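You operate a simulated robot arm through the tools that you are given. There is no shell and no other tool. Be economical: measure what you need, move in short steps, check, and stop when the job is done.

Carry out the task below with a simulated robot arm. There is one attempt and no reset: what you move stays moved.

TASK
Set the controls near the coin bench top. At the end: the beige hand brush stands on top of the brown backing board; the gauge lever is set to held; the gauge slider is set to wide open; the red knob is turned to 2; whatever was shut is shut again. Leave all else as you found it, and nothing knocked over.
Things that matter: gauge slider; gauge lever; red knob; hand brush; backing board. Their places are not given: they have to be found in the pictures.

It is judged by the outcome, as a careful person would: the job done as asked, and still so three seconds after it is handed in. It fails if anything else is knocked over, pushed out of place, dropped, spilled or broken.

THE ROBOT
A 6-joint arm with a two-finger parallel gripper, fixed in place. Base frame: the origin is at the foot of the arm, x ahead of it, y to its left, z up; the work surface is at about z = 760. Lengths are in mm, angles in degrees, forces in N, time in s.
With the tool pointing down near the work surface it reaches from about 240 to 640 mm from the base axis. Its first joint turns from -66.0 to 66.0 degrees. Payload 2.7 kg.
Tool frame: the origin (TCP) lies between the finger pads and is the grasp point; the fingertips stand 23 mm ahead of it; z points along the fingers, y is the line along which they close. The gripper opens to 94 mm. The fingers are 38 mm wide and 10 mm thick; the gripper's body (54 by 96 mm) begins 39 mm behind the TCP.
Orientation is that of the tool frame in the base frame, as [roll, pitch, yaw] about the fixed x, y, z axes, in that order (R = Rz(yaw) Ry(pitch) Rx(roll)). With the fingers straight down and closing along the base's y, the tool's x points along the base's -x, its y along +y and its z along -z.

THE INTERFACE
- The arm moves only by the tool move_arm. Its argument "increments" is a list of rows, each an object (a shift or turn left out is 0, a gripper value left out holds the last) with "turn": the turn, a rotation vector about the base's x, y, z in degrees, a list of three; "xyz": the shift along the base's x, y, z in cm, a list of three; "claw": the opening in per cent of the stroke, from 0 (shut) to 100 (fully open). In form: [{"turn": [rx, ry, rz], "xyz": [dx, dy, dz], "claw": claw}, ...]. A call has 1 to 12 rows; each row shifts and turns the commanded pose from where the row before left it. A row lasts 0.2 s, in which the tool goes at most 50 mm and 8.6 degrees; a call with a longer step from one row to the next is refused whole, and so is a gripper value outside its range. A pose out of reach is approached as far as the arm can. The call stops where the force on the tool passes 40 N (or 10 N more than at its start, if that is more) or the arm is blocked; 0.2 s more then pass. The fingers move at their own pace (about 45 mm/s each) and stop on an object; they squeeze with about 27 N. The grip force told is the motor's: it shows also when the fingers shut on nothing. Time passes only in rows, and 0.2 s behind the last, so rows that do not move let the fingers close. It gives the time, the measured TCP pose, the force on the tool (base axes), the opening and the grip force at its end, in the units of the frame above (readings bear some noise).
- Cameras (640 x 400 px; columns grow to the right, rows downward): "scene" is fixed at [90.4, -446.7, 1404.9]; the picture's right is [0.60, -0.80, 0.00], its down [-0.45, -0.33, -0.83] and it looks along [0.67, 0.50, -0.56] (base axes); focal length 270 px, centre (320, 200). "wrist" rides on the gripper at [-39, 0, -44] in the tool frame; the picture's right is [0.00, -1.00, 0.00], its down [0.97, 0.00, -0.24] and it looks along [0.24, 0.00, 0.97] (tool axes); focal length 218 px, centre (320, 200).
- camera(camera): a new picture of that camera. No time passes.
- measure_at(camera, pixels): for up to 12 pixels [column, row] of the newest picture of that camera ("zoom" is the newest enlarged one), the place [x, y, z] in the base frame of the surface seen there, good to about 2 mm. No time passes.
- inspect(camera, box): a new picture of the part [left, top, right, bottom] of that camera's present view, enlarged. No time passes.
- close_job(): hands the job in; it is judged then, once.

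Work in short steps. Measure before you move; look again where a grasp or a placing could have gone wrong, and mend it. You have 80 turns and 34 pictures in all, those below and enlarged ones among them. Open the gripper and draw the arm clear of the work before you hand the job in, unless the task says otherwise.

The tools are called after "Call:" by a JSON object that holds its "fn" and its "kwargs". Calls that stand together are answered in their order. move_arm: Moves the arm, as the interface text tells. Its arguments: {"type":"object","properties":{"increments":{"type":"array"}},"required":["increments"]} The other tools are called the same way: camera (camera) takes a picture; measure_at (camera, pixels) gives the place of the surface under pixels of a picture; inspect (camera, box) takes an enlarged picture of a part of a camera's view; close_job () hands the job in.

At the start:

```text
clock: 0.0
eef_pos: [319.1, -160.6, 1238.2]
tcp_rot: [-180.0, 0.0, -180.0]
force: [-0.5, -0.8, 0.6]
finger_gap: 94.2
gripper_force: 0.1
```

scene: 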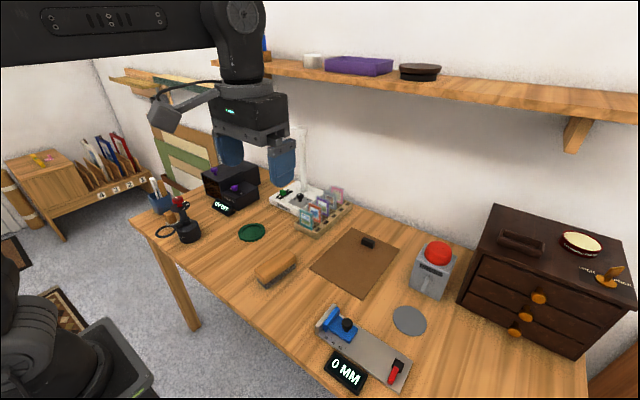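
wrist: 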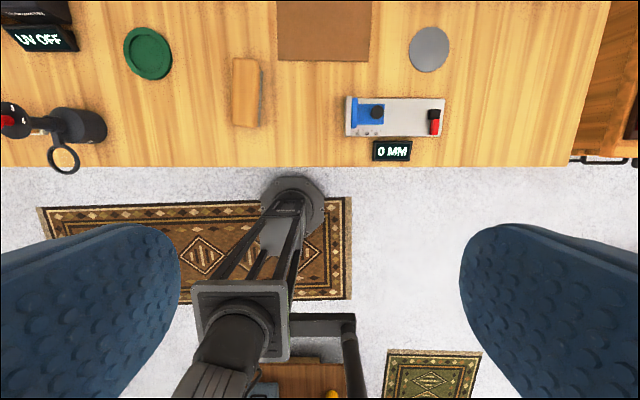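

The gauge (0 MM) shows around (360,350), the brush around (275,270) and the brown board around (357,262). I'll enlarge these areas to find the details.

Call:
{"fn": "inspect", "kwargs": {"camera": "scene", "box": [300, 290, 430, 400]}}

Call:
{"fn": "inspect", "kwargs": {"camera": "scene", "box": [450, 190, 640, 370]}}

Call:
{"fn": "inspect", "kwargs": {"camera": "scene", "box": [140, 150, 360, 290]}}

```text
3.64 times, centred on (365, 345) of scene
```

zoom: 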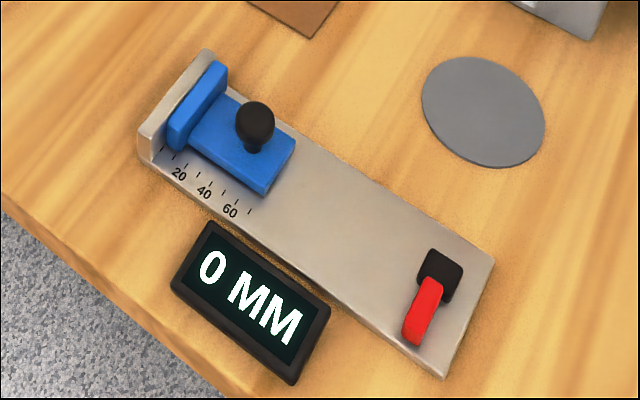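

```text
2.22 times, centred on (545, 280) of scene
```

zoom: 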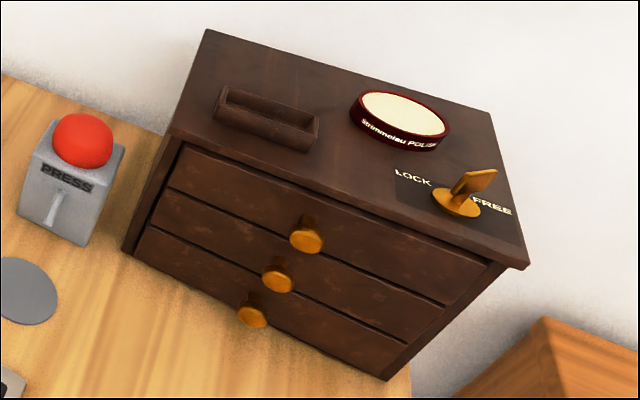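

```text
2.86 times, centred on (250, 220) of scene
```

zoom: 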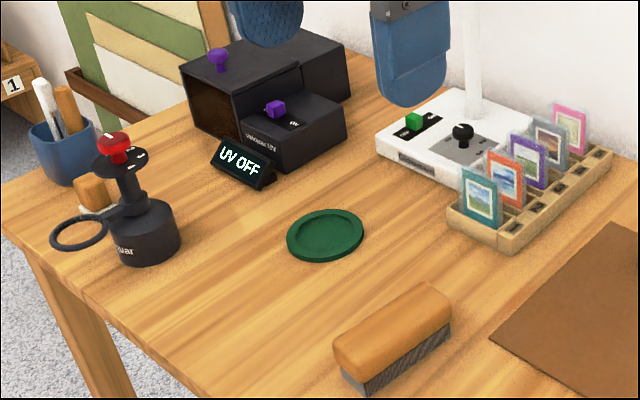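

Call:
{"fn": "inspect", "kwargs": {"camera": "scene", "box": [150, 185, 210, 245]}}

Call:
{"fn": "inspect", "kwargs": {"camera": "scene", "box": [375, 345, 420, 390]}}

Call:
{"fn": "measure_at", "kwargs": {"camera": "scene", "pixels": [[296, 256], [256, 276], [275, 268], [358, 229], [312, 262], [358, 297], [400, 238], [368, 241], [348, 323], [393, 373], [395, 362], [180, 202]]}}

```text
6.67 times, centred on (180, 215) of scene
```

zoom: 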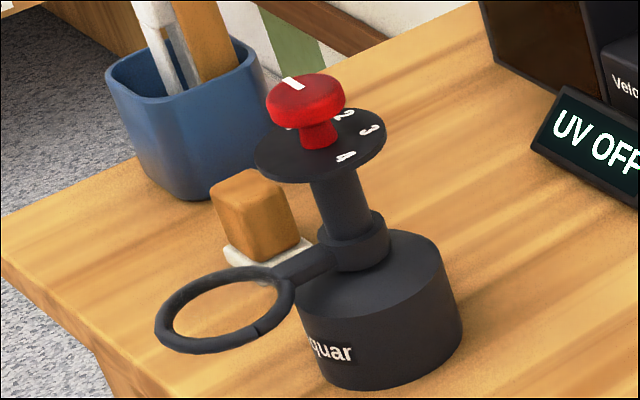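

```text
8.89 times, centred on (398, 368) of scene
```

zoom: 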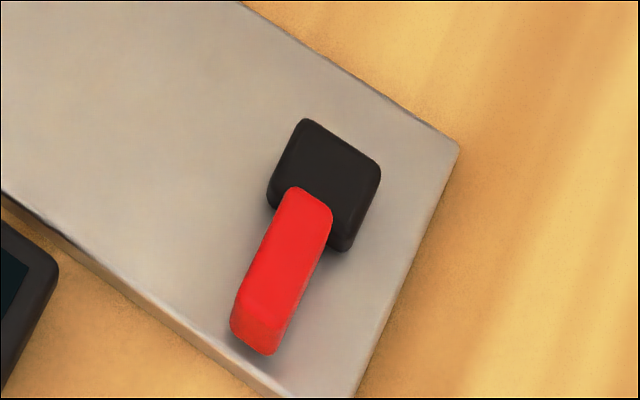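

```text
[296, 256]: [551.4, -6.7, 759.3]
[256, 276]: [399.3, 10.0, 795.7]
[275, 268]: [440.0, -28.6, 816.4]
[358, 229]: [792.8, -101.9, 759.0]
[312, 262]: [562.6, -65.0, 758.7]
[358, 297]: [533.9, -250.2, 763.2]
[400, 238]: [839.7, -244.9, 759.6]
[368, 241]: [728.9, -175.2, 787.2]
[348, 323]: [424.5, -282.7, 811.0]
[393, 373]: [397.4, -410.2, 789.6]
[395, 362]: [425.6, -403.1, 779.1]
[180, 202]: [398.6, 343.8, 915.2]
```

Now I move above the gauge to read it with the wrist camera.

Call:
{"fn": "move_arm", "kwargs": {"increments": [{"xyz": [1.6, -2.2, -2.6]}, {"xyz": [1.6, -2.2, -2.6]}, {"xyz": [1.6, -2.2, -2.6]}, {"xyz": [1.6, -2.2, -2.6]}, {"xyz": [1.6, -2.2, -2.6]}, {"xyz": [1.6, -2.2, -2.6]}, {"xyz": [1.6, -2.2, -2.6]}, {"xyz": [1.6, -2.2, -2.6]}, {}, {}]}}

Call:
{"fn": "camera", "kwargs": {"camera": "wrist"}}

```text
clock: 2.2
eef_pos: [448.0, -337.0, 1029.7]
tcp_rot: [-179.9, 0.0, 179.9]
force: [-0.1, 0.5, 0.7]
finger_gap: 94.3
gripper_force: 0.1
```

```text
26 pictures are left
```

wrist: 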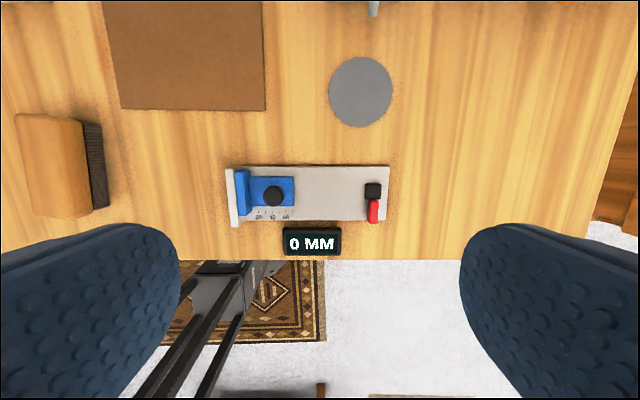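

Call:
{"fn": "inspect", "kwargs": {"camera": "wrist", "box": [220, 150, 400, 262]}}

Call:
{"fn": "measure_at", "kwargs": {"camera": "wrist", "pixels": [[274, 195], [293, 185], [230, 195], [388, 168], [383, 219], [373, 190], [373, 206], [373, 219], [340, 190], [312, 230], [242, 190], [264, 178]]}}

Call:
{"fn": "measure_at", "kwargs": {"camera": "wrist", "pixels": [[18, 118], [80, 120], [90, 208], [30, 215], [104, 150], [265, 108], [122, 108], [103, 5], [262, 5], [190, 60]]}}

```text
3.56 times, centred on (310, 206) of wrist
```

zoom: 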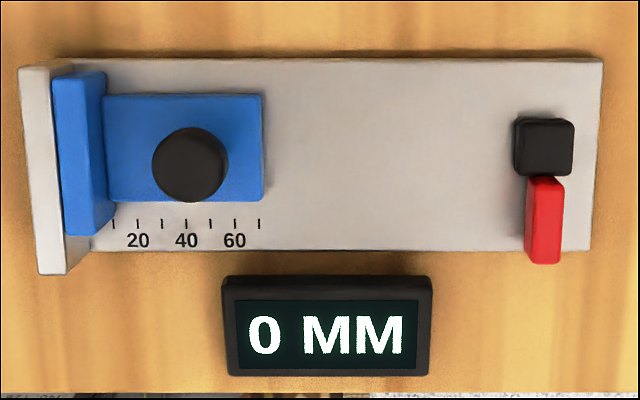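

```text
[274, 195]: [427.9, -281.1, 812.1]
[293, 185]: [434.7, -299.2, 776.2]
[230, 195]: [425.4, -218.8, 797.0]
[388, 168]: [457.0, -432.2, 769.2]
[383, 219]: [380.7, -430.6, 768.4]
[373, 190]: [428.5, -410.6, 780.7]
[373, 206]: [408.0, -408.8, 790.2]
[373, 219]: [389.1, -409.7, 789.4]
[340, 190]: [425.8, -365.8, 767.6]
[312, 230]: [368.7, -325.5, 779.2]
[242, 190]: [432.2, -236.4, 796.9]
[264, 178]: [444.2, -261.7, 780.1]
```

```text
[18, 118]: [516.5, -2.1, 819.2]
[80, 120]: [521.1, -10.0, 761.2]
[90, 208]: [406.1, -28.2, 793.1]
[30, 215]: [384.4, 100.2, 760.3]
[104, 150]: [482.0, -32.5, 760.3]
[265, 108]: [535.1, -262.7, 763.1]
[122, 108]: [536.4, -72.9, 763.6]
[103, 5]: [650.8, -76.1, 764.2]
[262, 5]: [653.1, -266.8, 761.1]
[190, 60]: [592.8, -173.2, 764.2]
```

The black slider knob is at about (428,-281,812), with travel toward -y. I descend over it with the fingers partly shut, closing along y.

Call:
{"fn": "move_arm", "kwargs": {"increments": [{"xyz": [-0.5, 1.4, -4], "claw": 40}, {"xyz": [-0.5, 1.4, -4]}, {"xyz": [-0.5, 1.4, -4]}, {"xyz": [-0.5, 1.4, -3.5]}, {"xyz": [0, 0, -1]}, {}]}}

Call:
{"fn": "camera", "kwargs": {"camera": "wrist"}}

Call:
{"fn": "camera", "kwargs": {"camera": "scene"}}

```text
clock: 3.6
eef_pos: [426.3, -279.2, 865.8]
tcp_rot: [180.0, 0.0, -180.0]
force: [0.0, -0.4, 0.3]
finger_gap: 37.7
gripper_force: 0.1
```

```text
24 pictures are left
```

wrist: 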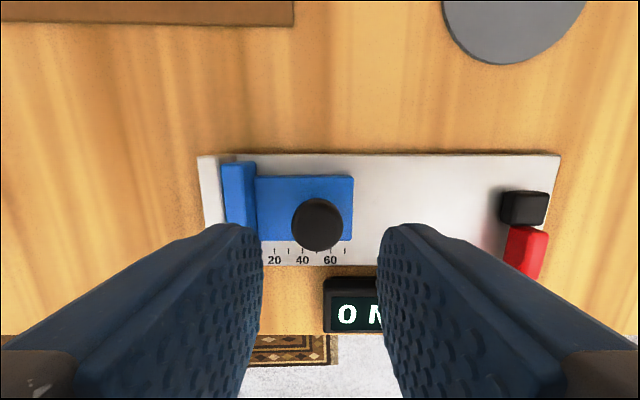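

```text
23 pictures are left
```

scene: 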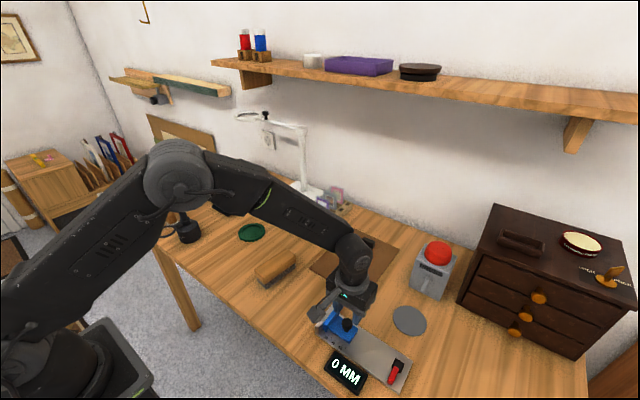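

Call:
{"fn": "inspect", "kwargs": {"camera": "wrist", "box": [460, 170, 580, 290]}}

Call:
{"fn": "measure_at", "kwargs": {"camera": "wrist", "pixels": [[318, 225], [317, 205], [296, 222], [342, 222], [240, 200], [530, 235], [530, 265], [520, 208], [527, 248], [512, 240], [545, 240], [517, 192]]}}

```text
3.33 times, centred on (520, 230) of wrist
```

zoom: 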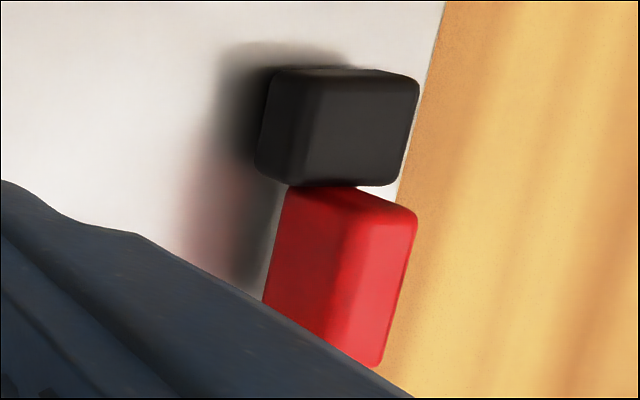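

```text
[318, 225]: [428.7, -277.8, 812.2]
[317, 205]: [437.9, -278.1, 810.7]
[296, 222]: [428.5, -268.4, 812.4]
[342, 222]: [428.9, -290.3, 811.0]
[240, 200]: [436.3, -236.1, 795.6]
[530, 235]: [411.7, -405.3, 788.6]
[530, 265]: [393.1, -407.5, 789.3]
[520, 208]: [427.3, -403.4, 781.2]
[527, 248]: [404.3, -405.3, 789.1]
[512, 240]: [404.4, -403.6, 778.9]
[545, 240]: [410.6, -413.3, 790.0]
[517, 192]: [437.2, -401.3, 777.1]
```

The knob's centre is at (428,-279), and the TCP is right above it. I lower 58 mm and close on it.

Call:
{"fn": "move_arm", "kwargs": {"increments": [{"xyz": [0.2, 0, -3]}, {"xyz": [0, 0, -2.7]}, {"claw": 0}, {}, {}, {}]}}

```text
clock: 5.0
eef_pos: [427.4, -279.7, 806.4]
tcp_rot: [-180.0, 0.0, -180.0]
force: [-1.6, 0.5, -4.8]
finger_gap: 25.9
gripper_force: 45.1
```

Gripped the knob at 26 mm. Now I slide toward -y and watch the force.

Call:
{"fn": "move_arm", "kwargs": {"increments": [{"xyz": [0, -0.8, 0]}, {"xyz": [0, -0.8, 0]}, {"xyz": [0, -0.8, 0]}, {}]}}

Call:
{"fn": "inspect", "kwargs": {"camera": "scene", "box": [300, 290, 430, 400]}}

```text
clock: 6.0
eef_pos: [428.2, -304.4, 806.7]
tcp_rot: [179.9, -0.3, 179.8]
force: [-13.6, 0.5, -17.6]
finger_gap: 25.5
gripper_force: 45.2
```

```text
3.64 times, centred on (365, 345) of scene
```

zoom: 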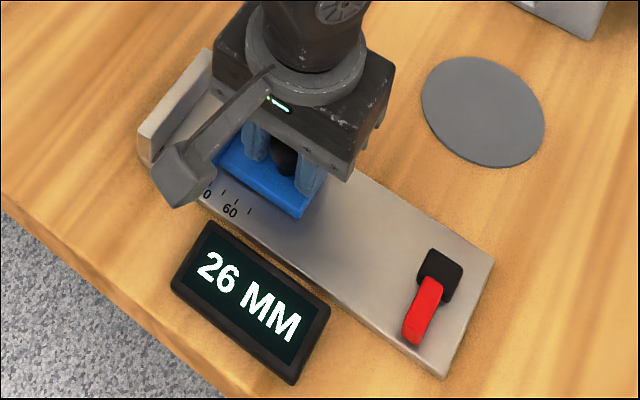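

Readout went to 26 MM, so the slider moves freely. Continuing.

Call:
{"fn": "move_arm", "kwargs": {"increments": [{"xyz": [-0.1, -0.8, 0]}, {"xyz": [0, -0.8, 0]}, {"xyz": [0, -0.8, 0]}, {"xyz": [0, -0.8, 0]}, {"xyz": [0, -0.8, 0]}, {"xyz": [0, -0.5, 0]}, {}]}}

Call:
{"fn": "inspect", "kwargs": {"camera": "scene", "box": [300, 290, 430, 400]}}

```text
clock: 7.6
eef_pos: [427.0, -349.7, 806.8]
tcp_rot: [180.0, 0.0, 180.0]
force: [-1.7, 0.9, -21.6]
finger_gap: 25.4
gripper_force: 45.2
```

```text
3.64 times, centred on (365, 345) of scene
```

zoom: 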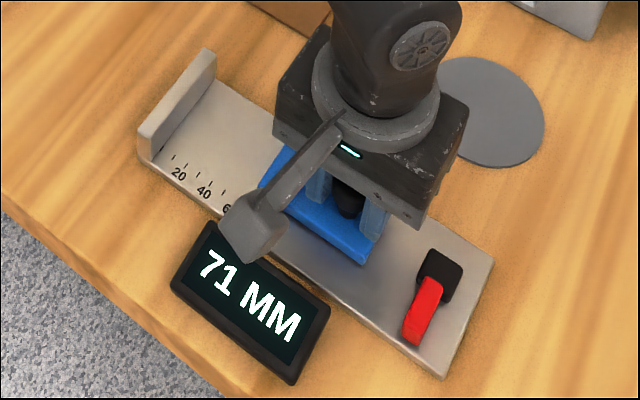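

71 MM and no stop felt; I go on in small steps until the end stop is felt.

Call:
{"fn": "move_arm", "kwargs": {"increments": [{"xyz": [0, -0.3, 0]}, {"xyz": [0, -0.3, 0]}, {"xyz": [0, -0.3, 0]}, {}]}}

Call:
{"fn": "inspect", "kwargs": {"camera": "scene", "box": [300, 290, 430, 400]}}

```text
clock: 8.5
eef_pos: [428.6, -353.4, 806.1]
tcp_rot: [179.1, -0.5, 180.0]
force: [-5.0, 7.6, 7.6]
finger_gap: 25.3
gripper_force: 45.2
stopped in row 4: the force on the tool passed its limit (the readings are from after the stop); the commanded pose is now the measured one
```

```text
3.64 times, centred on (365, 345) of scene
```

zoom: 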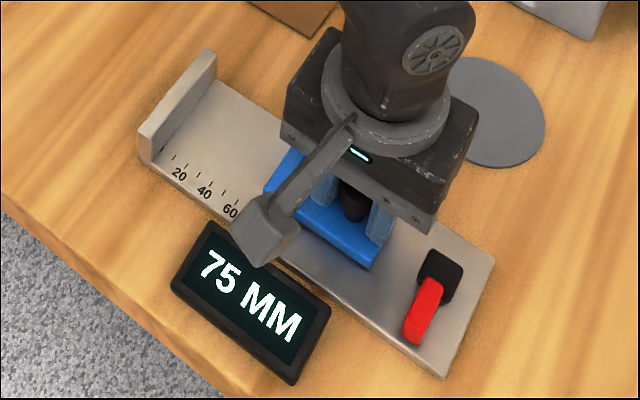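

At the end stop: 75 MM. I release, rise, and look at the lever up close.

Call:
{"fn": "move_arm", "kwargs": {"increments": [{"claw": 45}, {}, {"xyz": [0, 0, 3]}, {"xyz": [0, 0, 3], "turn": [0.9, 0, 0]}, {"xyz": [0.3, -1.0, 2]}, {}]}}

Call:
{"fn": "inspect", "kwargs": {"camera": "wrist", "box": [340, 130, 500, 290]}}

```text
clock: 9.9
eef_pos: [431.0, -365.0, 886.7]
tcp_rot: [178.3, -0.5, -179.8]
force: [0.2, 0.6, 0.8]
finger_gap: 42.4
gripper_force: 0.0
```

```text
2.50 times, centred on (420, 210) of wrist
```

zoom: 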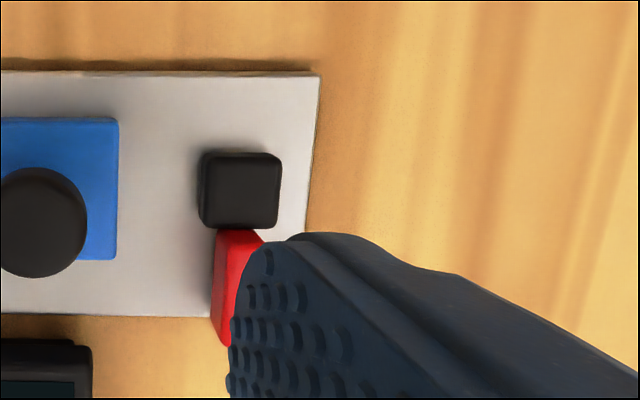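

Call:
{"fn": "move_arm", "kwargs": {"increments": [{"xyz": [0, -2.2, 0], "turn": [1.7, -0.5, 0], "claw": 60}, {"xyz": [-0.5, -2.2, 0]}, {}, {}]}}

Call:
{"fn": "inspect", "kwargs": {"camera": "wrist", "box": [240, 140, 400, 300]}}

Call:
{"fn": "inspect", "kwargs": {"camera": "scene", "box": [370, 335, 425, 390]}}

```text
clock: 10.9
eef_pos: [424.5, -407.7, 885.4]
tcp_rot: [176.7, 0.0, -179.9]
force: [-0.7, -0.3, -1.2]
finger_gap: 56.3
gripper_force: 0.1
```

```text
2.50 times, centred on (320, 220) of wrist
```

zoom: 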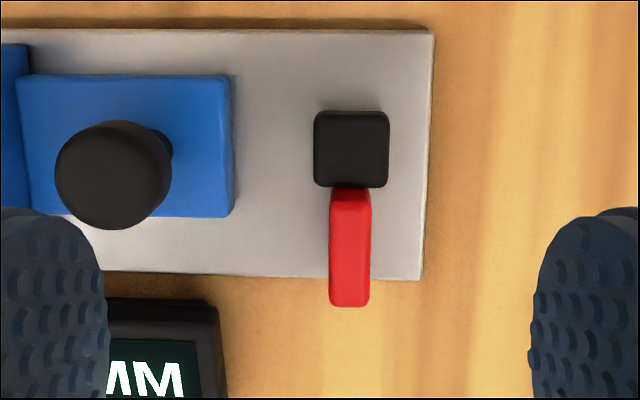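

```text
7.27 times, centred on (398, 362) of scene
```

zoom: 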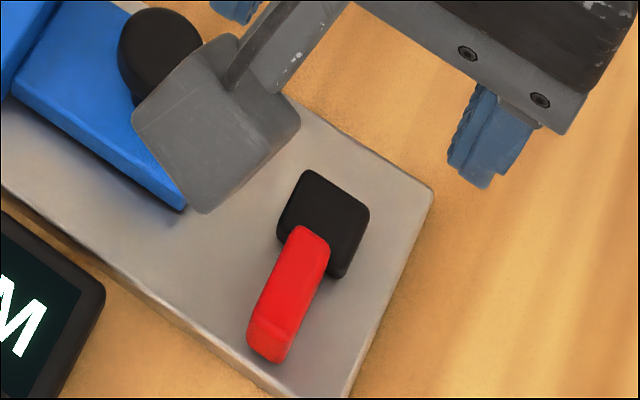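

Call:
{"fn": "measure_at", "kwargs": {"camera": "zoom", "pixels": [[320, 190], [310, 240], [290, 290], [275, 335], [265, 352], [315, 270], [292, 320], [330, 200], [350, 250], [280, 370]]}}

Call:
{"fn": "measure_at", "kwargs": {"camera": "wrist", "pixels": [[327, 218], [327, 235], [327, 250], [327, 259], [327, 180], [327, 200], [323, 240], [332, 240], [315, 200], [336, 200], [327, 212], [327, 186]]}}

```text
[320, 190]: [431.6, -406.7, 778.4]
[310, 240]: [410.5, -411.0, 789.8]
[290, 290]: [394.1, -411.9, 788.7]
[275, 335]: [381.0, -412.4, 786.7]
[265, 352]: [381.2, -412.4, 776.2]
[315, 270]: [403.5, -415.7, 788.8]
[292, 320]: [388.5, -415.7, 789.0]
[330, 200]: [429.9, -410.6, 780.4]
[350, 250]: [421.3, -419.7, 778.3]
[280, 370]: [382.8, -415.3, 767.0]
```

```text
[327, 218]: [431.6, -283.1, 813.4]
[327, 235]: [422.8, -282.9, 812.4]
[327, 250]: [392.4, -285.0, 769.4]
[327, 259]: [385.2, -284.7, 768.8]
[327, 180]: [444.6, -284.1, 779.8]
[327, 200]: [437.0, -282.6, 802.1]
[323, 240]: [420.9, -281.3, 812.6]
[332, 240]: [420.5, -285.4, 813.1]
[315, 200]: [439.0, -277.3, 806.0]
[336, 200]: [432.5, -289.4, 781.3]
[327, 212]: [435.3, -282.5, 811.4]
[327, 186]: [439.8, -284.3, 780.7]
```

The lever is a level red bar, x 381–414, y ≈ -411, top z 789, next to the black hub. I straighten the tool, and go to grip it near its end.

Call:
{"fn": "move_arm", "kwargs": {"increments": [{"xyz": [-1.7, -0.3, -2], "turn": [-3.3, 0, 0], "claw": 32}, {"xyz": [-1.7, 0, -2]}, {"xyz": [0, 0, -2]}, {}, {}]}}

```text
clock: 12.1
eef_pos: [391.9, -410.2, 827.0]
tcp_rot: [-179.9, 0.0, -179.9]
force: [0.9, 0.3, -0.5]
finger_gap: 30.2
gripper_force: 0.0
```

Call:
{"fn": "move_arm", "kwargs": {"increments": [{"xyz": [0, -0.1, -2]}, {"xyz": [0, 0, -0.9]}, {"claw": 0}, {}, {}]}}

Call:
{"fn": "inspect", "kwargs": {"camera": "scene", "box": [340, 310, 450, 400]}}

```text
clock: 13.3
eef_pos: [391.1, -411.2, 797.0]
tcp_rot: [179.9, 0.1, -179.9]
force: [-0.8, 3.4, 1.5]
finger_gap: 11.8
gripper_force: 44.8
```

```text
4.44 times, centred on (395, 355) of scene
```

zoom: 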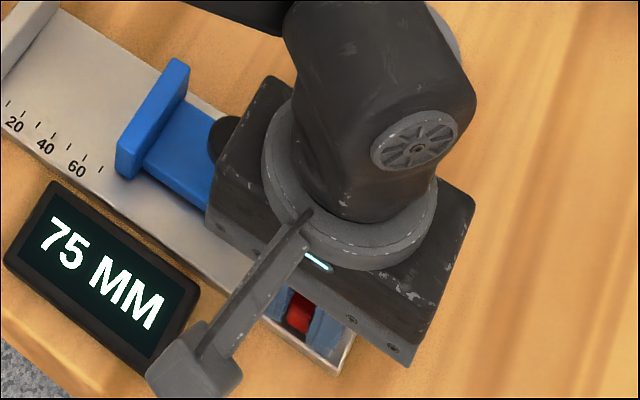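

Gripped (11.8 mm). I test gently which way it gives: 4 mm up first.

Call:
{"fn": "move_arm", "kwargs": {"increments": [{"xyz": [0, 0, 0.2]}, {"xyz": [0, 0, 0.2]}, {}]}}

```text
clock: 14.1
eef_pos: [392.9, -411.0, 798.8]
tcp_rot: [179.9, -0.2, -180.0]
force: [11.8, -3.0, -32.8]
finger_gap: 12.1
gripper_force: 44.9
```

It resists going up (33 N). Back down, then sideways test.

Call:
{"fn": "move_arm", "kwargs": {"increments": [{"xyz": [0, 0, -0.2]}, {"xyz": [0, 0, -0.2]}, {"xyz": [0, 0.3, 0]}, {"xyz": [0, 0.2, 0]}, {}]}}

```text
clock: 15.3
eef_pos: [391.3, -409.8, 799.6]
tcp_rot: [-179.7, 0.3, 179.8]
force: [7.3, -32.1, -19.5]
finger_gap: 11.4
gripper_force: 44.7
```

Call:
{"fn": "move_arm", "kwargs": {"increments": [{"xyz": [0, -0.3, 0]}, {"xyz": [0, -0.2, 0]}, {}, {"xyz": [0, -0.3, 0]}, {"xyz": [0, -0.2, 0]}, {}]}}

```text
clock: 16.5
eef_pos: [391.6, -411.7, 798.7]
tcp_rot: [179.5, -0.5, -179.5]
force: [-7.2, 10.2, 9.6]
finger_gap: 11.7
gripper_force: 45.0
stopped in row 6: the force on the tool passed its limit (the readings are from after the stop); the commanded pose is now the measured one
```

Gripping stiffly may itself block rotation. I release, shift toward the bar's tip, and push sideways with a loose finger.

Call:
{"fn": "move_arm", "kwargs": {"increments": [{"claw": 26}, {}, {"xyz": [-1.0, 0, 0], "turn": [-0.5, 0.5, 0]}, {}]}}

Call:
{"fn": "inspect", "kwargs": {"camera": "wrist", "box": [240, 120, 400, 280]}}

```text
clock: 17.5
eef_pos: [381.8, -412.9, 797.4]
tcp_rot: [-179.9, -0.9, -179.5]
force: [-0.5, 0.0, -0.6]
finger_gap: 24.1
gripper_force: 0.1
```

```text
2.50 times, centred on (320, 200) of wrist
```

zoom: 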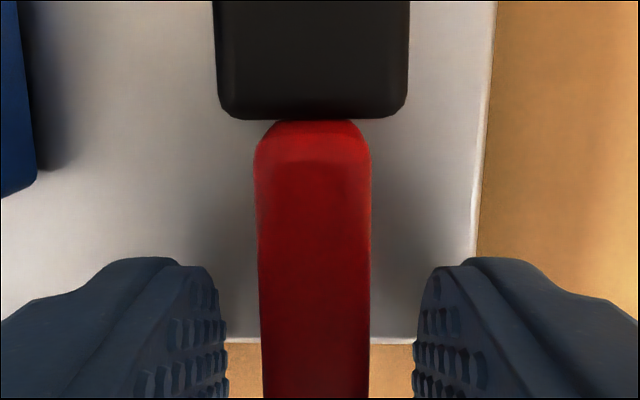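

Call:
{"fn": "measure_at", "kwargs": {"camera": "zoom", "pixels": [[312, 112], [312, 124], [312, 135], [312, 160], [312, 220], [312, 300], [312, 360], [312, 60], [240, 112], [240, 140], [262, 200], [366, 200]]}}

```text
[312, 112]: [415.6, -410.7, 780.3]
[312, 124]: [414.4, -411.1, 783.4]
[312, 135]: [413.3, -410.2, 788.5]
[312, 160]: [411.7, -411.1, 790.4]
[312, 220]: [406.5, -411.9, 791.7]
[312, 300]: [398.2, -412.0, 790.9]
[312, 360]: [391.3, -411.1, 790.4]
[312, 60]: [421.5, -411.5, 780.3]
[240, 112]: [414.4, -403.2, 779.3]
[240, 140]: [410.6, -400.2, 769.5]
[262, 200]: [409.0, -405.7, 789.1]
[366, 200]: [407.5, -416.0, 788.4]
```

Push test with a loose finger: +y by up to 14 mm (finger makes contact after ~6 mm).

Call:
{"fn": "move_arm", "kwargs": {"increments": [{"xyz": [0, 0.4, 0]}, {"xyz": [0, 0.3, 0]}, {"xyz": [0, 0.3, 0]}, {"xyz": [0, 0.3, 0]}, {}]}}

```text
clock: 18.7
eef_pos: [382.6, -401.5, 798.2]
tcp_rot: [-179.9, -0.8, -179.6]
force: [-3.9, -15.7, -2.4]
finger_gap: 31.3
gripper_force: 8.1
```

Call:
{"fn": "inspect", "kwargs": {"camera": "wrist", "box": [240, 120, 400, 280]}}

```text
2.50 times, centred on (320, 200) of wrist
```

zoom: 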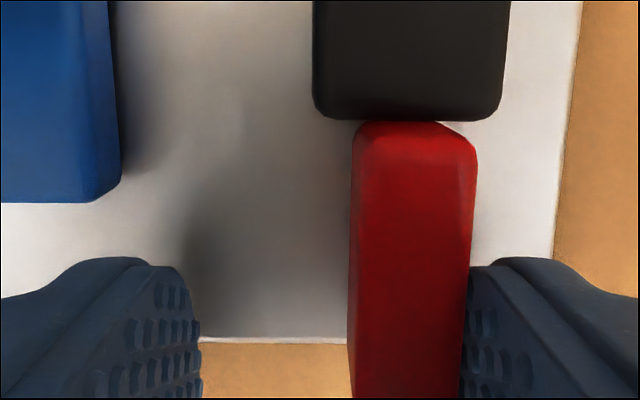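

The bar does not swing sideways; it must hinge about y (lifting). I recentre, grip its tip and lift along an arc, turning the tool with it.

Call:
{"fn": "move_arm", "kwargs": {"increments": [{"xyz": [0, -0.9, 0], "turn": [0, -0.8, -0.4]}, {"xyz": [0.3, 0, -0.1]}, {"claw": 0}, {}, {}]}}

Call:
{"fn": "move_arm", "kwargs": {"increments": [{"xyz": [0.14, 0, 0.29], "turn": [0, 4, 0]}, {"xyz": [0.16, 0, 0.29], "turn": [0, 4, 0]}, {}]}}

```text
clock: 19.9
eef_pos: [385.7, -411.2, 796.5]
tcp_rot: [-179.9, 0.0, -179.9]
force: [2.5, -23.6, -8.5]
finger_gap: 11.8
gripper_force: 45.0
```

```text
clock: 20.8
eef_pos: [388.1, -411.7, 801.0]
tcp_rot: [-179.7, -7.8, 179.9]
force: [4.5, -8.0, -6.0]
finger_gap: 11.7
gripper_force: 44.8
stopped in row 3: the force on the tool passed its limit (the readings are from after the stop); the commanded pose is now the measured one
```

Call:
{"fn": "inspect", "kwargs": {"camera": "scene", "box": [350, 330, 430, 400]}}

```text
5.71 times, centred on (390, 365) of scene
```

zoom: 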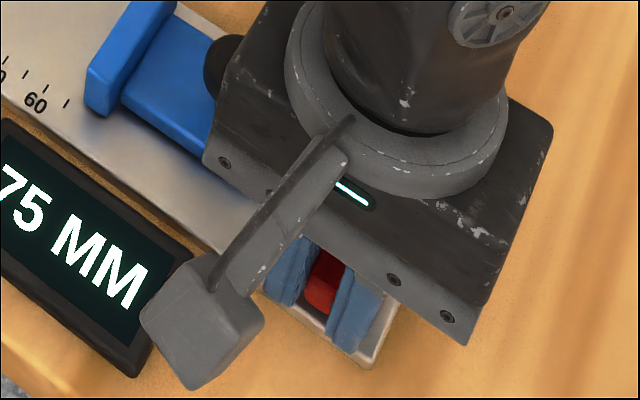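

I release and check whether the bar has moved.

Call:
{"fn": "move_arm", "kwargs": {"increments": [{"claw": 26}, {}, {"xyz": [-0.4, 0, 1.5]}, {"xyz": [-0.4, 0, 1.5]}, {}]}}

Call:
{"fn": "inspect", "kwargs": {"camera": "wrist", "box": [240, 120, 400, 280]}}

Call:
{"fn": "measure_at", "kwargs": {"camera": "zoom", "pixels": [[320, 180], [320, 210], [320, 230], [320, 250], [320, 270], [320, 300], [320, 330], [320, 360], [320, 390]]}}

```text
clock: 22.0
eef_pos: [380.2, -408.9, 832.0]
tcp_rot: [-179.9, -8.0, 179.8]
force: [-0.3, -0.4, -0.3]
finger_gap: 24.4
gripper_force: 0.1
```

```text
2.50 times, centred on (320, 200) of wrist
```

zoom: 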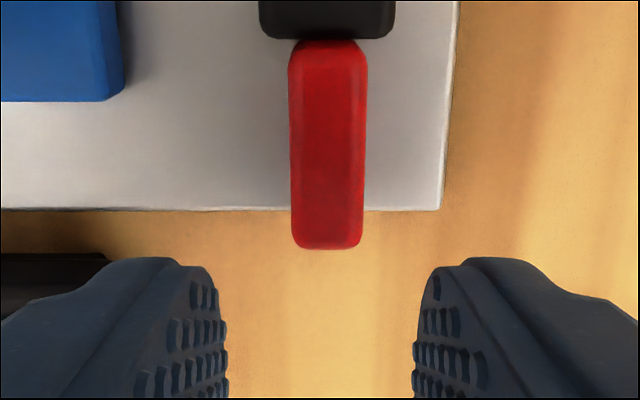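

```text
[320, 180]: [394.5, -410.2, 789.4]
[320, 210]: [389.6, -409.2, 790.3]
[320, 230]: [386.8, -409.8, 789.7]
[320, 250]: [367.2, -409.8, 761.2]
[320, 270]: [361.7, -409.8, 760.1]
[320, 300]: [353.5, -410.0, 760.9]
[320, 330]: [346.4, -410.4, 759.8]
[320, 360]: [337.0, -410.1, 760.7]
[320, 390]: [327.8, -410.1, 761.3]
```

The bar hasn't moved. Perhaps only one direction is free; I now test -y with the shut fingers pushing from the +y side.

Call:
{"fn": "move_arm", "kwargs": {"increments": [{"turn": [0, -8, 0], "xyz": [0.2, 1.9, 0], "claw": 0}, {}, {}, {"xyz": [0, 0, -2]}, {"xyz": [0, 0, -1.4]}, {}]}}

Call:
{"fn": "move_arm", "kwargs": {"increments": [{"xyz": [0, -0.3, 0]}, {"xyz": [0, -0.3, 0]}, {"xyz": [0, -0.3, 0]}, {"xyz": [0, -0.3, 0]}, {}]}}

```text
clock: 23.4
eef_pos: [381.0, -391.6, 796.7]
tcp_rot: [-179.9, 0.0, 179.8]
force: [0.4, 0.2, 1.2]
finger_gap: 0.0
gripper_force: 27.1
```

```text
clock: 24.6
eef_pos: [381.6, -403.1, 797.6]
tcp_rot: [-179.9, 0.0, 179.8]
force: [-0.6, 0.4, 1.0]
finger_gap: 0.1
gripper_force: 27.1
```

Call:
{"fn": "inspect", "kwargs": {"camera": "wrist", "box": [200, 80, 440, 280]}}

```text
2.00 times, centred on (320, 180) of wrist
```

zoom: 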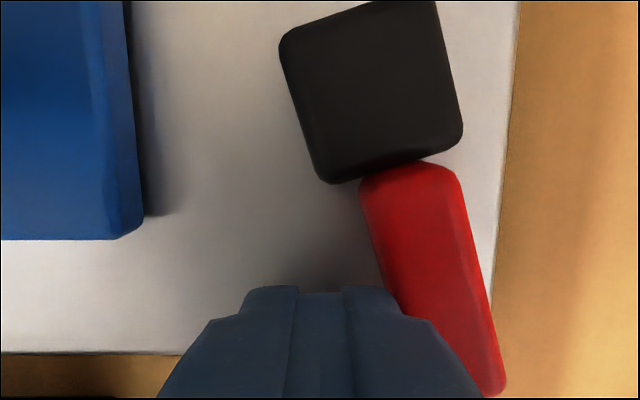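

The lever swings toward -y (hub turns with it). I push it on round its hub at (428,-411) until it stops.

Call:
{"fn": "move_arm", "kwargs": {"increments": [{"xyz": [-0.2, -0.7, 0]}, {"xyz": [-0.2, -0.7, 0]}, {"xyz": [-0.1, -0.8, 0]}, {"xyz": [0.5, -0.5, 0]}, {"xyz": [0.5, -0.5, 0]}, {}]}}

Call:
{"fn": "inspect", "kwargs": {"camera": "wrist", "box": [200, 80, 440, 280]}}

```text
clock: 26.0
eef_pos: [386.7, -435.7, 797.2]
tcp_rot: [-179.9, 0.0, 179.9]
force: [0.7, -1.0, -0.3]
finger_gap: 0.0
gripper_force: 27.1
```

```text
2.00 times, centred on (320, 180) of wrist
```

zoom: 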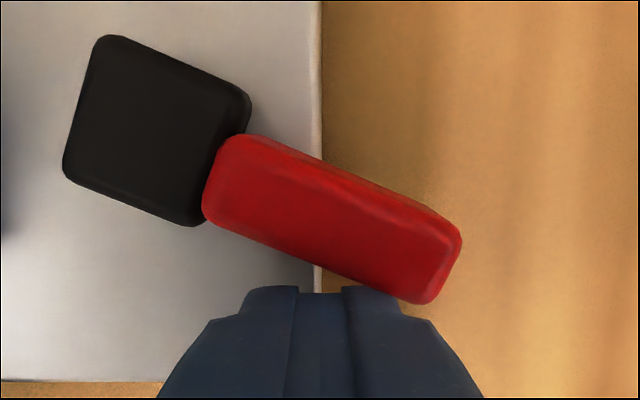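

About 65° round, still free. I push on in +x.

Call:
{"fn": "move_arm", "kwargs": {"increments": [{"xyz": [0.4, -0.2, 0]}, {"xyz": [0.4, -0.1, 0]}, {"xyz": [0.4, 0, 0]}, {"xyz": [0.4, 0, 0]}, {}]}}

Call:
{"fn": "inspect", "kwargs": {"camera": "wrist", "box": [200, 80, 440, 280]}}

```text
clock: 27.1
eef_pos: [396.1, -438.5, 796.7]
tcp_rot: [179.5, -1.0, 179.6]
force: [-9.6, 4.8, 5.4]
finger_gap: 0.0
gripper_force: 26.2
stopped in row 5: the force on the tool passed its limit (the readings are from after the stop); the commanded pose is now the measured one
```

```text
2.00 times, centred on (320, 180) of wrist
```

zoom: 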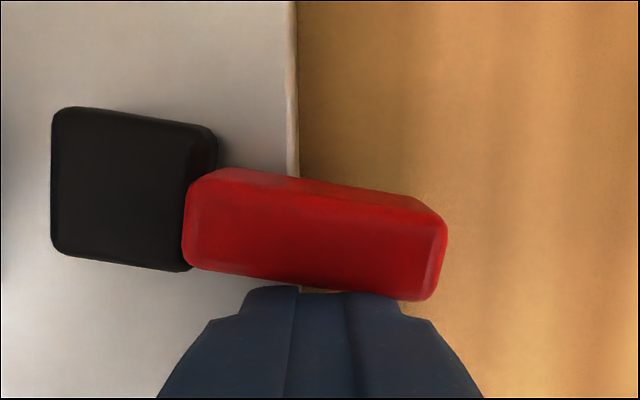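

Hard stop at about 80°. I back off, rise and check.

Call:
{"fn": "move_arm", "kwargs": {"increments": [{"xyz": [-1, 0.3, 0], "turn": [-0.5, -1, 0.4]}, {"xyz": [-0.5, 0, 3]}, {"xyz": [0, 1, 4]}, {"xyz": [0, 4, 2.5]}, {"xyz": [0, 4.5, 1]}, {"xyz": [0, 4.5, 0]}, {"xyz": [0, 4.5, 0]}, {"xyz": [0, 4.5, 0]}, {}]}}

Call:
{"fn": "inspect", "kwargs": {"camera": "scene", "box": [300, 290, 430, 400]}}

```text
clock: 29.1
eef_pos: [382.8, -204.7, 901.5]
tcp_rot: [-179.9, 0.2, -179.9]
force: [0.0, -0.1, 0.2]
finger_gap: 0.2
gripper_force: 27.0
```

```text
3.64 times, centred on (365, 345) of scene
```

zoom: 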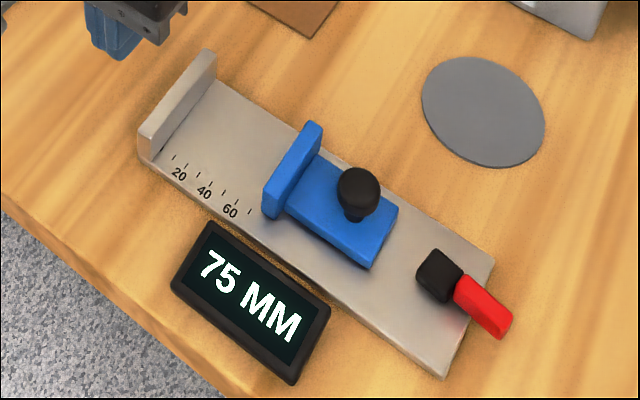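

Slider 75 MM, lever thrown over. Now the brush: I move above it to measure.

Call:
{"fn": "move_arm", "kwargs": {"increments": [{"xyz": [1.0, 4, 2], "claw": 100}, {"xyz": [1.0, 4, 2]}, {"xyz": [1.0, 4, 2]}, {"xyz": [1.0, 4, 0]}, {"xyz": [1.0, 3, 0]}, {}]}}

Call:
{"fn": "camera", "kwargs": {"camera": "wrist"}}

```text
clock: 30.5
eef_pos: [433.1, -15.4, 960.5]
tcp_rot: [-179.9, 0.1, -179.9]
force: [0.6, -0.4, -0.4]
finger_gap: 93.8
gripper_force: 0.0
```

```text
6 pictures are left
```

wrist: 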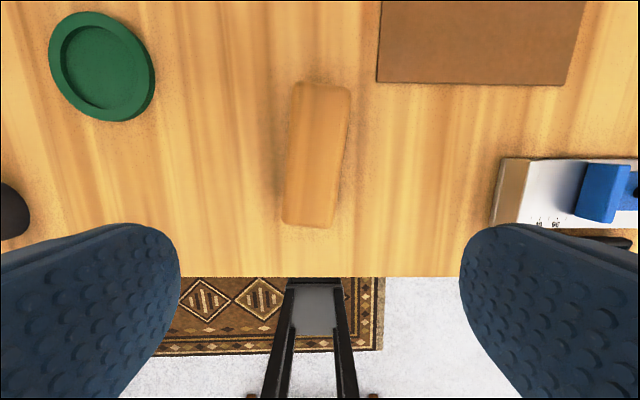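

Call:
{"fn": "measure_at", "kwargs": {"camera": "wrist", "pixels": [[298, 86], [346, 94], [286, 220], [330, 224], [318, 155], [293, 155], [342, 155], [378, 81], [566, 84], [340, 210], [383, 5], [470, 40]]}}

```text
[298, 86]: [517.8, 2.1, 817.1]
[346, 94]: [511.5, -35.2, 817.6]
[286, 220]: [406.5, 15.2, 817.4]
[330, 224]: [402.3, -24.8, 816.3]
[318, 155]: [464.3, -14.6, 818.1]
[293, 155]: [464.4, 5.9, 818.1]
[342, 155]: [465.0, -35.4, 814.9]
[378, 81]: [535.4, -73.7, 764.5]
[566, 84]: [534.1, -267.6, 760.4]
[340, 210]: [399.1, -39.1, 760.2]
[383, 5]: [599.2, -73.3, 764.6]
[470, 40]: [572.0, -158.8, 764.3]
```

The brush is centred at (459.5,-10.7), axis at about -6°, top z 818. I align and descend to grip its wooden body.

Call:
{"fn": "move_arm", "kwargs": {"increments": [{"xyz": [1.3, 0.2, -3], "turn": [0, 0, -3]}, {"xyz": [1.3, 0.2, -3], "turn": [0, 0, -3]}, {"xyz": [0, 0, -4]}, {"xyz": [0, 0, -3]}, {"xyz": [0, 0, -2.4]}, {}, {"claw": 0}, {}, {}, {}, {}]}}

```text
clock: 32.9
eef_pos: [459.7, -11.2, 808.9]
tcp_rot: [-179.9, 0.2, 174.0]
force: [-1.1, -0.2, 0.1]
finger_gap: 49.6
gripper_force: 27.2
```

Gripped at 49.6 mm. I lift and check the reading.

Call:
{"fn": "move_arm", "kwargs": {"increments": [{"xyz": [0, 0, 2]}, {"xyz": [0, 0, 3]}, {"xyz": [0, 0, 3]}, {}]}}

```text
clock: 33.9
eef_pos: [457.7, -12.2, 887.1]
tcp_rot: [-180.0, 0.3, 174.1]
force: [0.5, -0.3, -1.7]
finger_gap: 49.7
gripper_force: 26.7
```

Held. Now I turn it by -84° while carrying it over the board's near part, to (588,-165).

Call:
{"fn": "move_arm", "kwargs": {"increments": [{"xyz": [1.18, -1.39, 0], "turn": [0, 0, -7]}, {"xyz": [1.18, -1.39, 0], "turn": [0, 0, -7]}, {"xyz": [1.18, -1.39, 0], "turn": [0, 0, -7]}, {"xyz": [1.18, -1.39, 0], "turn": [0, 0, -7]}, {"xyz": [1.18, -1.39, 0], "turn": [0, 0, -7]}, {"xyz": [1.18, -1.39, 0], "turn": [0, 0, -7]}, {"xyz": [1.18, -1.39, 0], "turn": [0, 0, -7]}, {"xyz": [1.18, -1.39, 0], "turn": [0, 0, -7]}, {"xyz": [1.18, -1.39, 0], "turn": [0, 0, -7]}, {"xyz": [1.18, -1.39, 0], "turn": [0, 0, -7]}, {"xyz": [1.18, -1.39, 0], "turn": [0, 0, -7]}, {"turn": [0, 0, -7]}]}}

Call:
{"fn": "camera", "kwargs": {"camera": "scene"}}

```text
clock: 36.5
eef_pos: [588.2, -166.8, 886.7]
tcp_rot: [-179.9, 0.3, 90.0]
force: [-0.1, -0.7, -1.5]
finger_gap: 49.8
gripper_force: 27.1
```

```text
5 pictures are left
```

scene: 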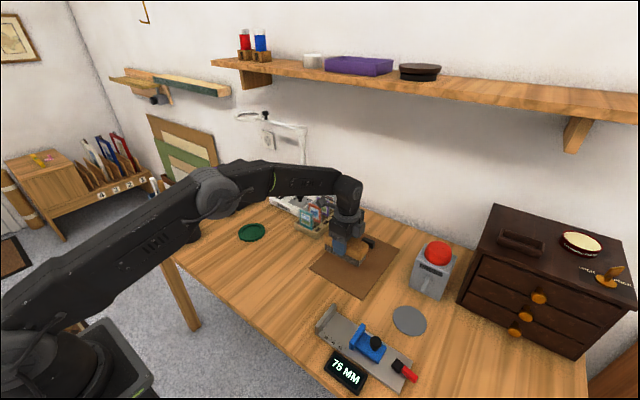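

Over the board. TCP at release should be about 813.5; I lower there gently.

Call:
{"fn": "move_arm", "kwargs": {"increments": [{"xyz": [0, 0, -3]}, {"xyz": [0, 0, -2.5]}, {"xyz": [0, 0, -1.2]}, {"xyz": [0, 0, -0.3]}, {"xyz": [0, 0, -0.2]}, {}]}}

```text
clock: 37.9
eef_pos: [587.0, -164.0, 813.6]
tcp_rot: [-179.9, 0.2, 90.1]
force: [-0.4, 0.4, -1.4]
finger_gap: 49.6
gripper_force: 26.9
```

Call:
{"fn": "move_arm", "kwargs": {"increments": [{"xyz": [0, 0, -0.1]}, {}, {"claw": 70}, {}, {}, {"xyz": [0, 0, 2]}, {"xyz": [0, 0, 4]}, {"xyz": [0, 0, 4]}, {}]}}

Call:
{"fn": "camera", "kwargs": {"camera": "wrist"}}

```text
clock: 39.9
eef_pos: [587.4, -164.5, 914.9]
tcp_rot: [-179.9, 0.2, 90.1]
force: [0.1, 0.6, -0.2]
finger_gap: 65.8
gripper_force: 0.1
```

```text
4 pictures are left
```

wrist: 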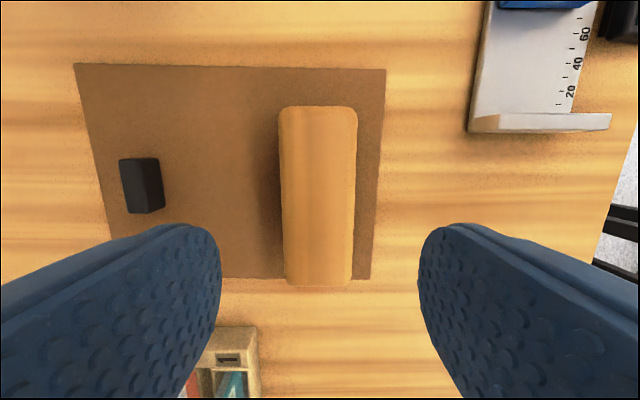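

Call:
{"fn": "measure_at", "kwargs": {"camera": "wrist", "pixels": [[318, 112], [318, 280], [285, 200], [350, 200], [368, 275], [383, 72], [262, 276], [92, 70], [318, 200]]}}

```text
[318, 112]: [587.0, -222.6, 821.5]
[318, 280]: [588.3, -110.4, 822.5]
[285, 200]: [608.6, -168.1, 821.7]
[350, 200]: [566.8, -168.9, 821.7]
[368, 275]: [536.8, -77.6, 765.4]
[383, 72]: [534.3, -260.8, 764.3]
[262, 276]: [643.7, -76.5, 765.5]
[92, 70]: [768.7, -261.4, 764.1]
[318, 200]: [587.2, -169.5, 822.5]
```

The brush stands wholly on the board. Before swinging over to the red knob I check where the lamp and UV box stand.

Call:
{"fn": "measure_at", "kwargs": {"camera": "scene", "pixels": [[240, 116], [265, 117], [300, 127], [303, 160], [268, 140], [155, 190], [252, 232], [285, 205]]}}

```text
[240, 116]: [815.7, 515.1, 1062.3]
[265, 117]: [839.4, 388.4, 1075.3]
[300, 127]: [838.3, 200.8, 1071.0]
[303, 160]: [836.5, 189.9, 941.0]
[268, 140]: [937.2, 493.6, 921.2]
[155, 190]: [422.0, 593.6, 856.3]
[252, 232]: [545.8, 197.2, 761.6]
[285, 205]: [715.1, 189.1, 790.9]
```

The lamp is at x > 815, so the way is clear. I swing over above the red knob, turning the tool back.

Call:
{"fn": "move_arm", "kwargs": {"increments": [{"xyz": [-1.55, 4.2, 1.1], "turn": [0, 0, 7.5]}, {"xyz": [-1.55, 4.2, 1.1], "turn": [0, 0, 7.5]}, {"xyz": [-1.55, 4.2, 1.1], "turn": [0, 0, 7.5]}, {"xyz": [-1.55, 4.2, 1.1], "turn": [0, 0, 7.5]}, {"xyz": [-1.55, 4.2, 1.1], "turn": [0, 0, 7.5]}, {"xyz": [-1.55, 4.2, 1.1], "turn": [0, 0, 7.5]}, {"xyz": [-1.55, 4.2, 1.1], "turn": [0, 0, 7.5]}, {"xyz": [-1.55, 4.2, 1.1], "turn": [0, 0, 7.5]}, {"xyz": [-1.55, 4.2, 1.1], "turn": [0, 0, 7.5]}, {"xyz": [-1.55, 4.2, 1.1], "turn": [0, 0, 7.5]}, {"xyz": [-1.55, 4.2, 1.1], "turn": [0, 0, 7.5]}, {"xyz": [-1.55, 4.2, 1.1], "turn": [0, 0, 7.5]}]}}

Call:
{"fn": "inspect", "kwargs": {"camera": "wrist", "box": [240, 120, 400, 280]}}

```text
clock: 42.5
eef_pos: [400.0, 336.1, 1047.8]
tcp_rot: [-179.8, 0.2, -179.8]
force: [-0.4, -0.6, -0.1]
finger_gap: 65.7
gripper_force: 0.1
```

```text
2.50 times, centred on (320, 200) of wrist
```

zoom: 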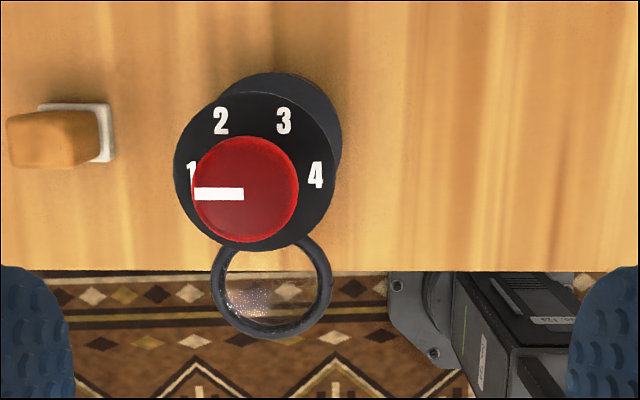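

The mark now points at 1 (to +y). I measure the knob and the labels for centre and angle.

Call:
{"fn": "measure_at", "kwargs": {"camera": "zoom", "pixels": [[245, 190], [198, 190], [294, 190], [246, 140], [246, 238], [190, 172], [221, 121], [284, 121], [316, 175], [200, 194], [240, 194], [260, 110]]}}

```text
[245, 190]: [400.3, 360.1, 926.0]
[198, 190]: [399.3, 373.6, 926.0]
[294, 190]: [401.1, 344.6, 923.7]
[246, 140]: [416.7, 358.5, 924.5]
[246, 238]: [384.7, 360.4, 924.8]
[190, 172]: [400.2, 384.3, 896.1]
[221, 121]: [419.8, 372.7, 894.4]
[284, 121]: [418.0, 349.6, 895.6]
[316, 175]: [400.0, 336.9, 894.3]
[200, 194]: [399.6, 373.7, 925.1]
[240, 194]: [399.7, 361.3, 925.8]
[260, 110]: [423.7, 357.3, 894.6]
```

Knob centre (400.5,360), top 926; the number positions lie at 90°, 30°, -30°, -90°, so 2 is -60° from here. I pre-turn the tool +30°, descend and grip.

Call:
{"fn": "move_arm", "kwargs": {"increments": [{"xyz": [0, 1.2, -2], "turn": [0, 0, 7.5], "claw": 65}, {"xyz": [0.05, 1.2, -2], "turn": [0, 0, 7.5]}, {"xyz": [0, 0, -2], "turn": [0, 0, 7.5]}, {"xyz": [0, 0, -2], "turn": [0, 0, 7.5]}, {"xyz": [0, 0, -2]}, {}]}}

```text
clock: 43.9
eef_pos: [401.6, 363.1, 945.6]
tcp_rot: [-180.0, 0.3, -149.8]
force: [-0.3, -0.6, -0.5]
finger_gap: 61.0
gripper_force: 0.0
```

Call:
{"fn": "move_arm", "kwargs": {"increments": [{"xyz": [-0.1, -0.25, -1.2]}, {"xyz": [0, 0, -0.8]}, {}, {"claw": 0}, {}, {}, {}]}}

```text
clock: 45.5
eef_pos: [400.9, 359.3, 925.6]
tcp_rot: [-179.9, 0.2, -150.0]
force: [-0.5, 1.0, 0.5]
finger_gap: 32.4
gripper_force: 26.8
```

Gripped at 32.4 mm, low side force. Now I turn -60°.

Call:
{"fn": "move_arm", "kwargs": {"increments": [{"turn": [0, 0, -6]}, {"turn": [0, 0, -6]}, {"turn": [0, 0, -6]}, {"turn": [0, 0, -6]}, {"turn": [0, 0, -6]}, {"turn": [0, 0, -6]}, {"turn": [0, 0, -6]}, {"turn": [0, 0, -6]}, {"turn": [0, 0, -6]}, {"turn": [0, 0, -6]}, {}]}}

```text
clock: 47.9
eef_pos: [401.7, 360.3, 927.1]
tcp_rot: [-179.9, 0.2, 150.0]
force: [0.9, 0.5, 0.6]
finger_gap: 32.6
gripper_force: 27.4
```

I release, rise straight up and look at the mark.

Call:
{"fn": "move_arm", "kwargs": {"increments": [{"claw": 65}, {}, {}, {"xyz": [0, 0, 3]}, {"xyz": [0, 0, 3]}, {"xyz": [0, 0, 3], "turn": [0, 0, 7.5]}, {"xyz": [0, -0.5, 3], "turn": [0, 0, 7.5]}, {"turn": [0, 0, 7.5]}, {"turn": [0, 0, 7.5]}, {}]}}

Call:
{"fn": "inspect", "kwargs": {"camera": "wrist", "box": [240, 120, 400, 280]}}

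```text
clock: 50.1
eef_pos: [401.6, 356.4, 1046.8]
tcp_rot: [-180.0, 0.4, -179.7]
force: [-0.2, -0.3, 0.4]
finger_gap: 60.9
gripper_force: 0.1
```

```text
2.50 times, centred on (320, 200) of wrist
```

zoom: 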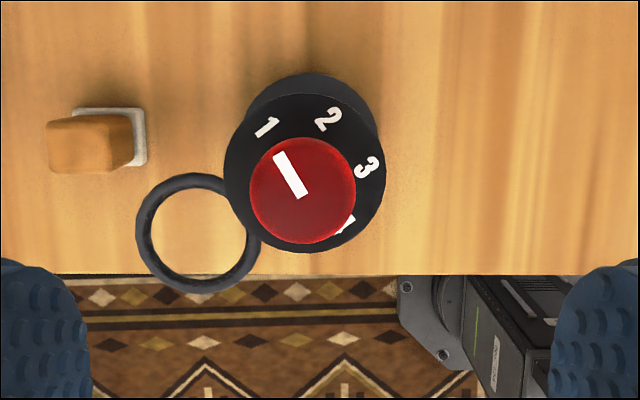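

The whole stand turned along with the knob (mark still at 1). I measure its present place; then I will turn it back and repeat while pressing down so the base holds.

Call:
{"fn": "measure_at", "kwargs": {"camera": "zoom", "pixels": [[302, 195], [254, 190], [352, 190], [303, 142], [303, 240], [267, 127], [328, 119], [367, 167], [281, 155], [245, 130], [380, 190], [340, 90]]}}

```text
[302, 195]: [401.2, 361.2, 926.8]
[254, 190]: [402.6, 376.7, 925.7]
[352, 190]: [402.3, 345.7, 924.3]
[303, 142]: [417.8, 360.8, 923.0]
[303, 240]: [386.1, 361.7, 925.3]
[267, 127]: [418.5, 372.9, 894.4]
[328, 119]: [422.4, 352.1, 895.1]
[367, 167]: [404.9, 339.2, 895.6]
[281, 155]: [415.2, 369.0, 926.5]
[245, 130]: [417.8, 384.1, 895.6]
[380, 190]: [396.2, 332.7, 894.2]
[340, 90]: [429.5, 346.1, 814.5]
```

The stand turned -54° and shifted about 1 mm. I grip the knob again at the same tool angle, to turn it all back +60° without pressing.

Call:
{"fn": "move_arm", "kwargs": {"increments": [{"xyz": [0, 0.4, -2.5], "turn": [0, 0, -7.5]}, {"xyz": [0, 0, -2.5], "turn": [0, 0, -7.5]}, {"xyz": [0, 0, -2.5], "turn": [0, 0, -7.5]}, {"xyz": [0, 0, -2.5], "turn": [0, 0, -7.5]}, {"xyz": [0, 0, -1.2]}, {"xyz": [0, 0, -0.9]}, {}, {"claw": 0}, {}, {}, {}]}}

Call:
{"fn": "move_arm", "kwargs": {"increments": [{"turn": [0, 0, 6]}, {"turn": [0, 0, 6]}, {"turn": [0, 0, 6]}, {"turn": [0, 0, 6]}, {"turn": [0, 0, 6]}, {"turn": [0, 0, 6]}, {"turn": [0, 0, 6]}, {"turn": [0, 0, 6]}, {"turn": [0, 0, 6]}, {"turn": [0, 0, 3]}, {"xyz": [-0.1, -0.1, 0]}, {}]}}

```text
clock: 52.5
eef_pos: [402.5, 360.1, 925.2]
tcp_rot: [-179.8, 0.2, 150.1]
force: [-0.2, 1.1, 0.1]
finger_gap: 32.6
gripper_force: 26.9
```

```text
clock: 55.1
eef_pos: [400.1, 358.5, 925.4]
tcp_rot: [-179.8, 0.2, -152.7]
force: [0.1, 0.7, 0.2]
finger_gap: 32.3
gripper_force: 27.4
```

Turned back 57°. Now I press down in small steps to build a holding force.

Call:
{"fn": "move_arm", "kwargs": {"increments": [{"xyz": [0, 0, -0.1]}, {"xyz": [0, 0, -0.1]}, {}]}}

```text
clock: 55.9
eef_pos: [400.8, 357.5, 925.6]
tcp_rot: [-179.9, 0.4, -152.8]
force: [-5.7, -2.9, 15.9]
finger_gap: 32.6
gripper_force: 27.2
```

Call:
{"fn": "move_arm", "kwargs": {"increments": [{"xyz": [0, 0, -0.1]}, {"xyz": [0, 0, -0.05]}, {}]}}

```text
clock: 56.7
eef_pos: [400.6, 358.2, 924.2]
tcp_rot: [-179.9, 0.5, -152.8]
force: [-0.4, -3.8, 23.4]
finger_gap: 32.7
gripper_force: 27.4
```

23 N of press. Now turn, checking the force midway.

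Call:
{"fn": "move_arm", "kwargs": {"increments": [{"turn": [0, 0, -5]}, {"turn": [0, 0, -5]}, {"turn": [0, 0, -5]}, {"turn": [0, 0, -5]}, {"turn": [0, 0, -5]}]}}

```text
clock: 57.9
eef_pos: [400.1, 358.4, 924.0]
tcp_rot: [180.0, 0.4, -178.0]
force: [3.5, -6.3, 25.1]
finger_gap: 32.5
gripper_force: 27.1
```

Call:
{"fn": "move_arm", "kwargs": {"increments": [{"turn": [0, 0, -5]}, {"turn": [0, 0, -5]}, {"turn": [0, 0, -5]}, {"turn": [0, 0, -5]}, {"turn": [0, 0, -5]}, {"turn": [0, 0, -5]}, {"turn": [0, 0, -4]}, {}]}}

```text
clock: 59.7
eef_pos: [400.9, 359.2, 922.7]
tcp_rot: [-179.9, 0.2, 148.2]
force: [-0.9, -6.3, 23.0]
finger_gap: 32.9
gripper_force: 26.7
```

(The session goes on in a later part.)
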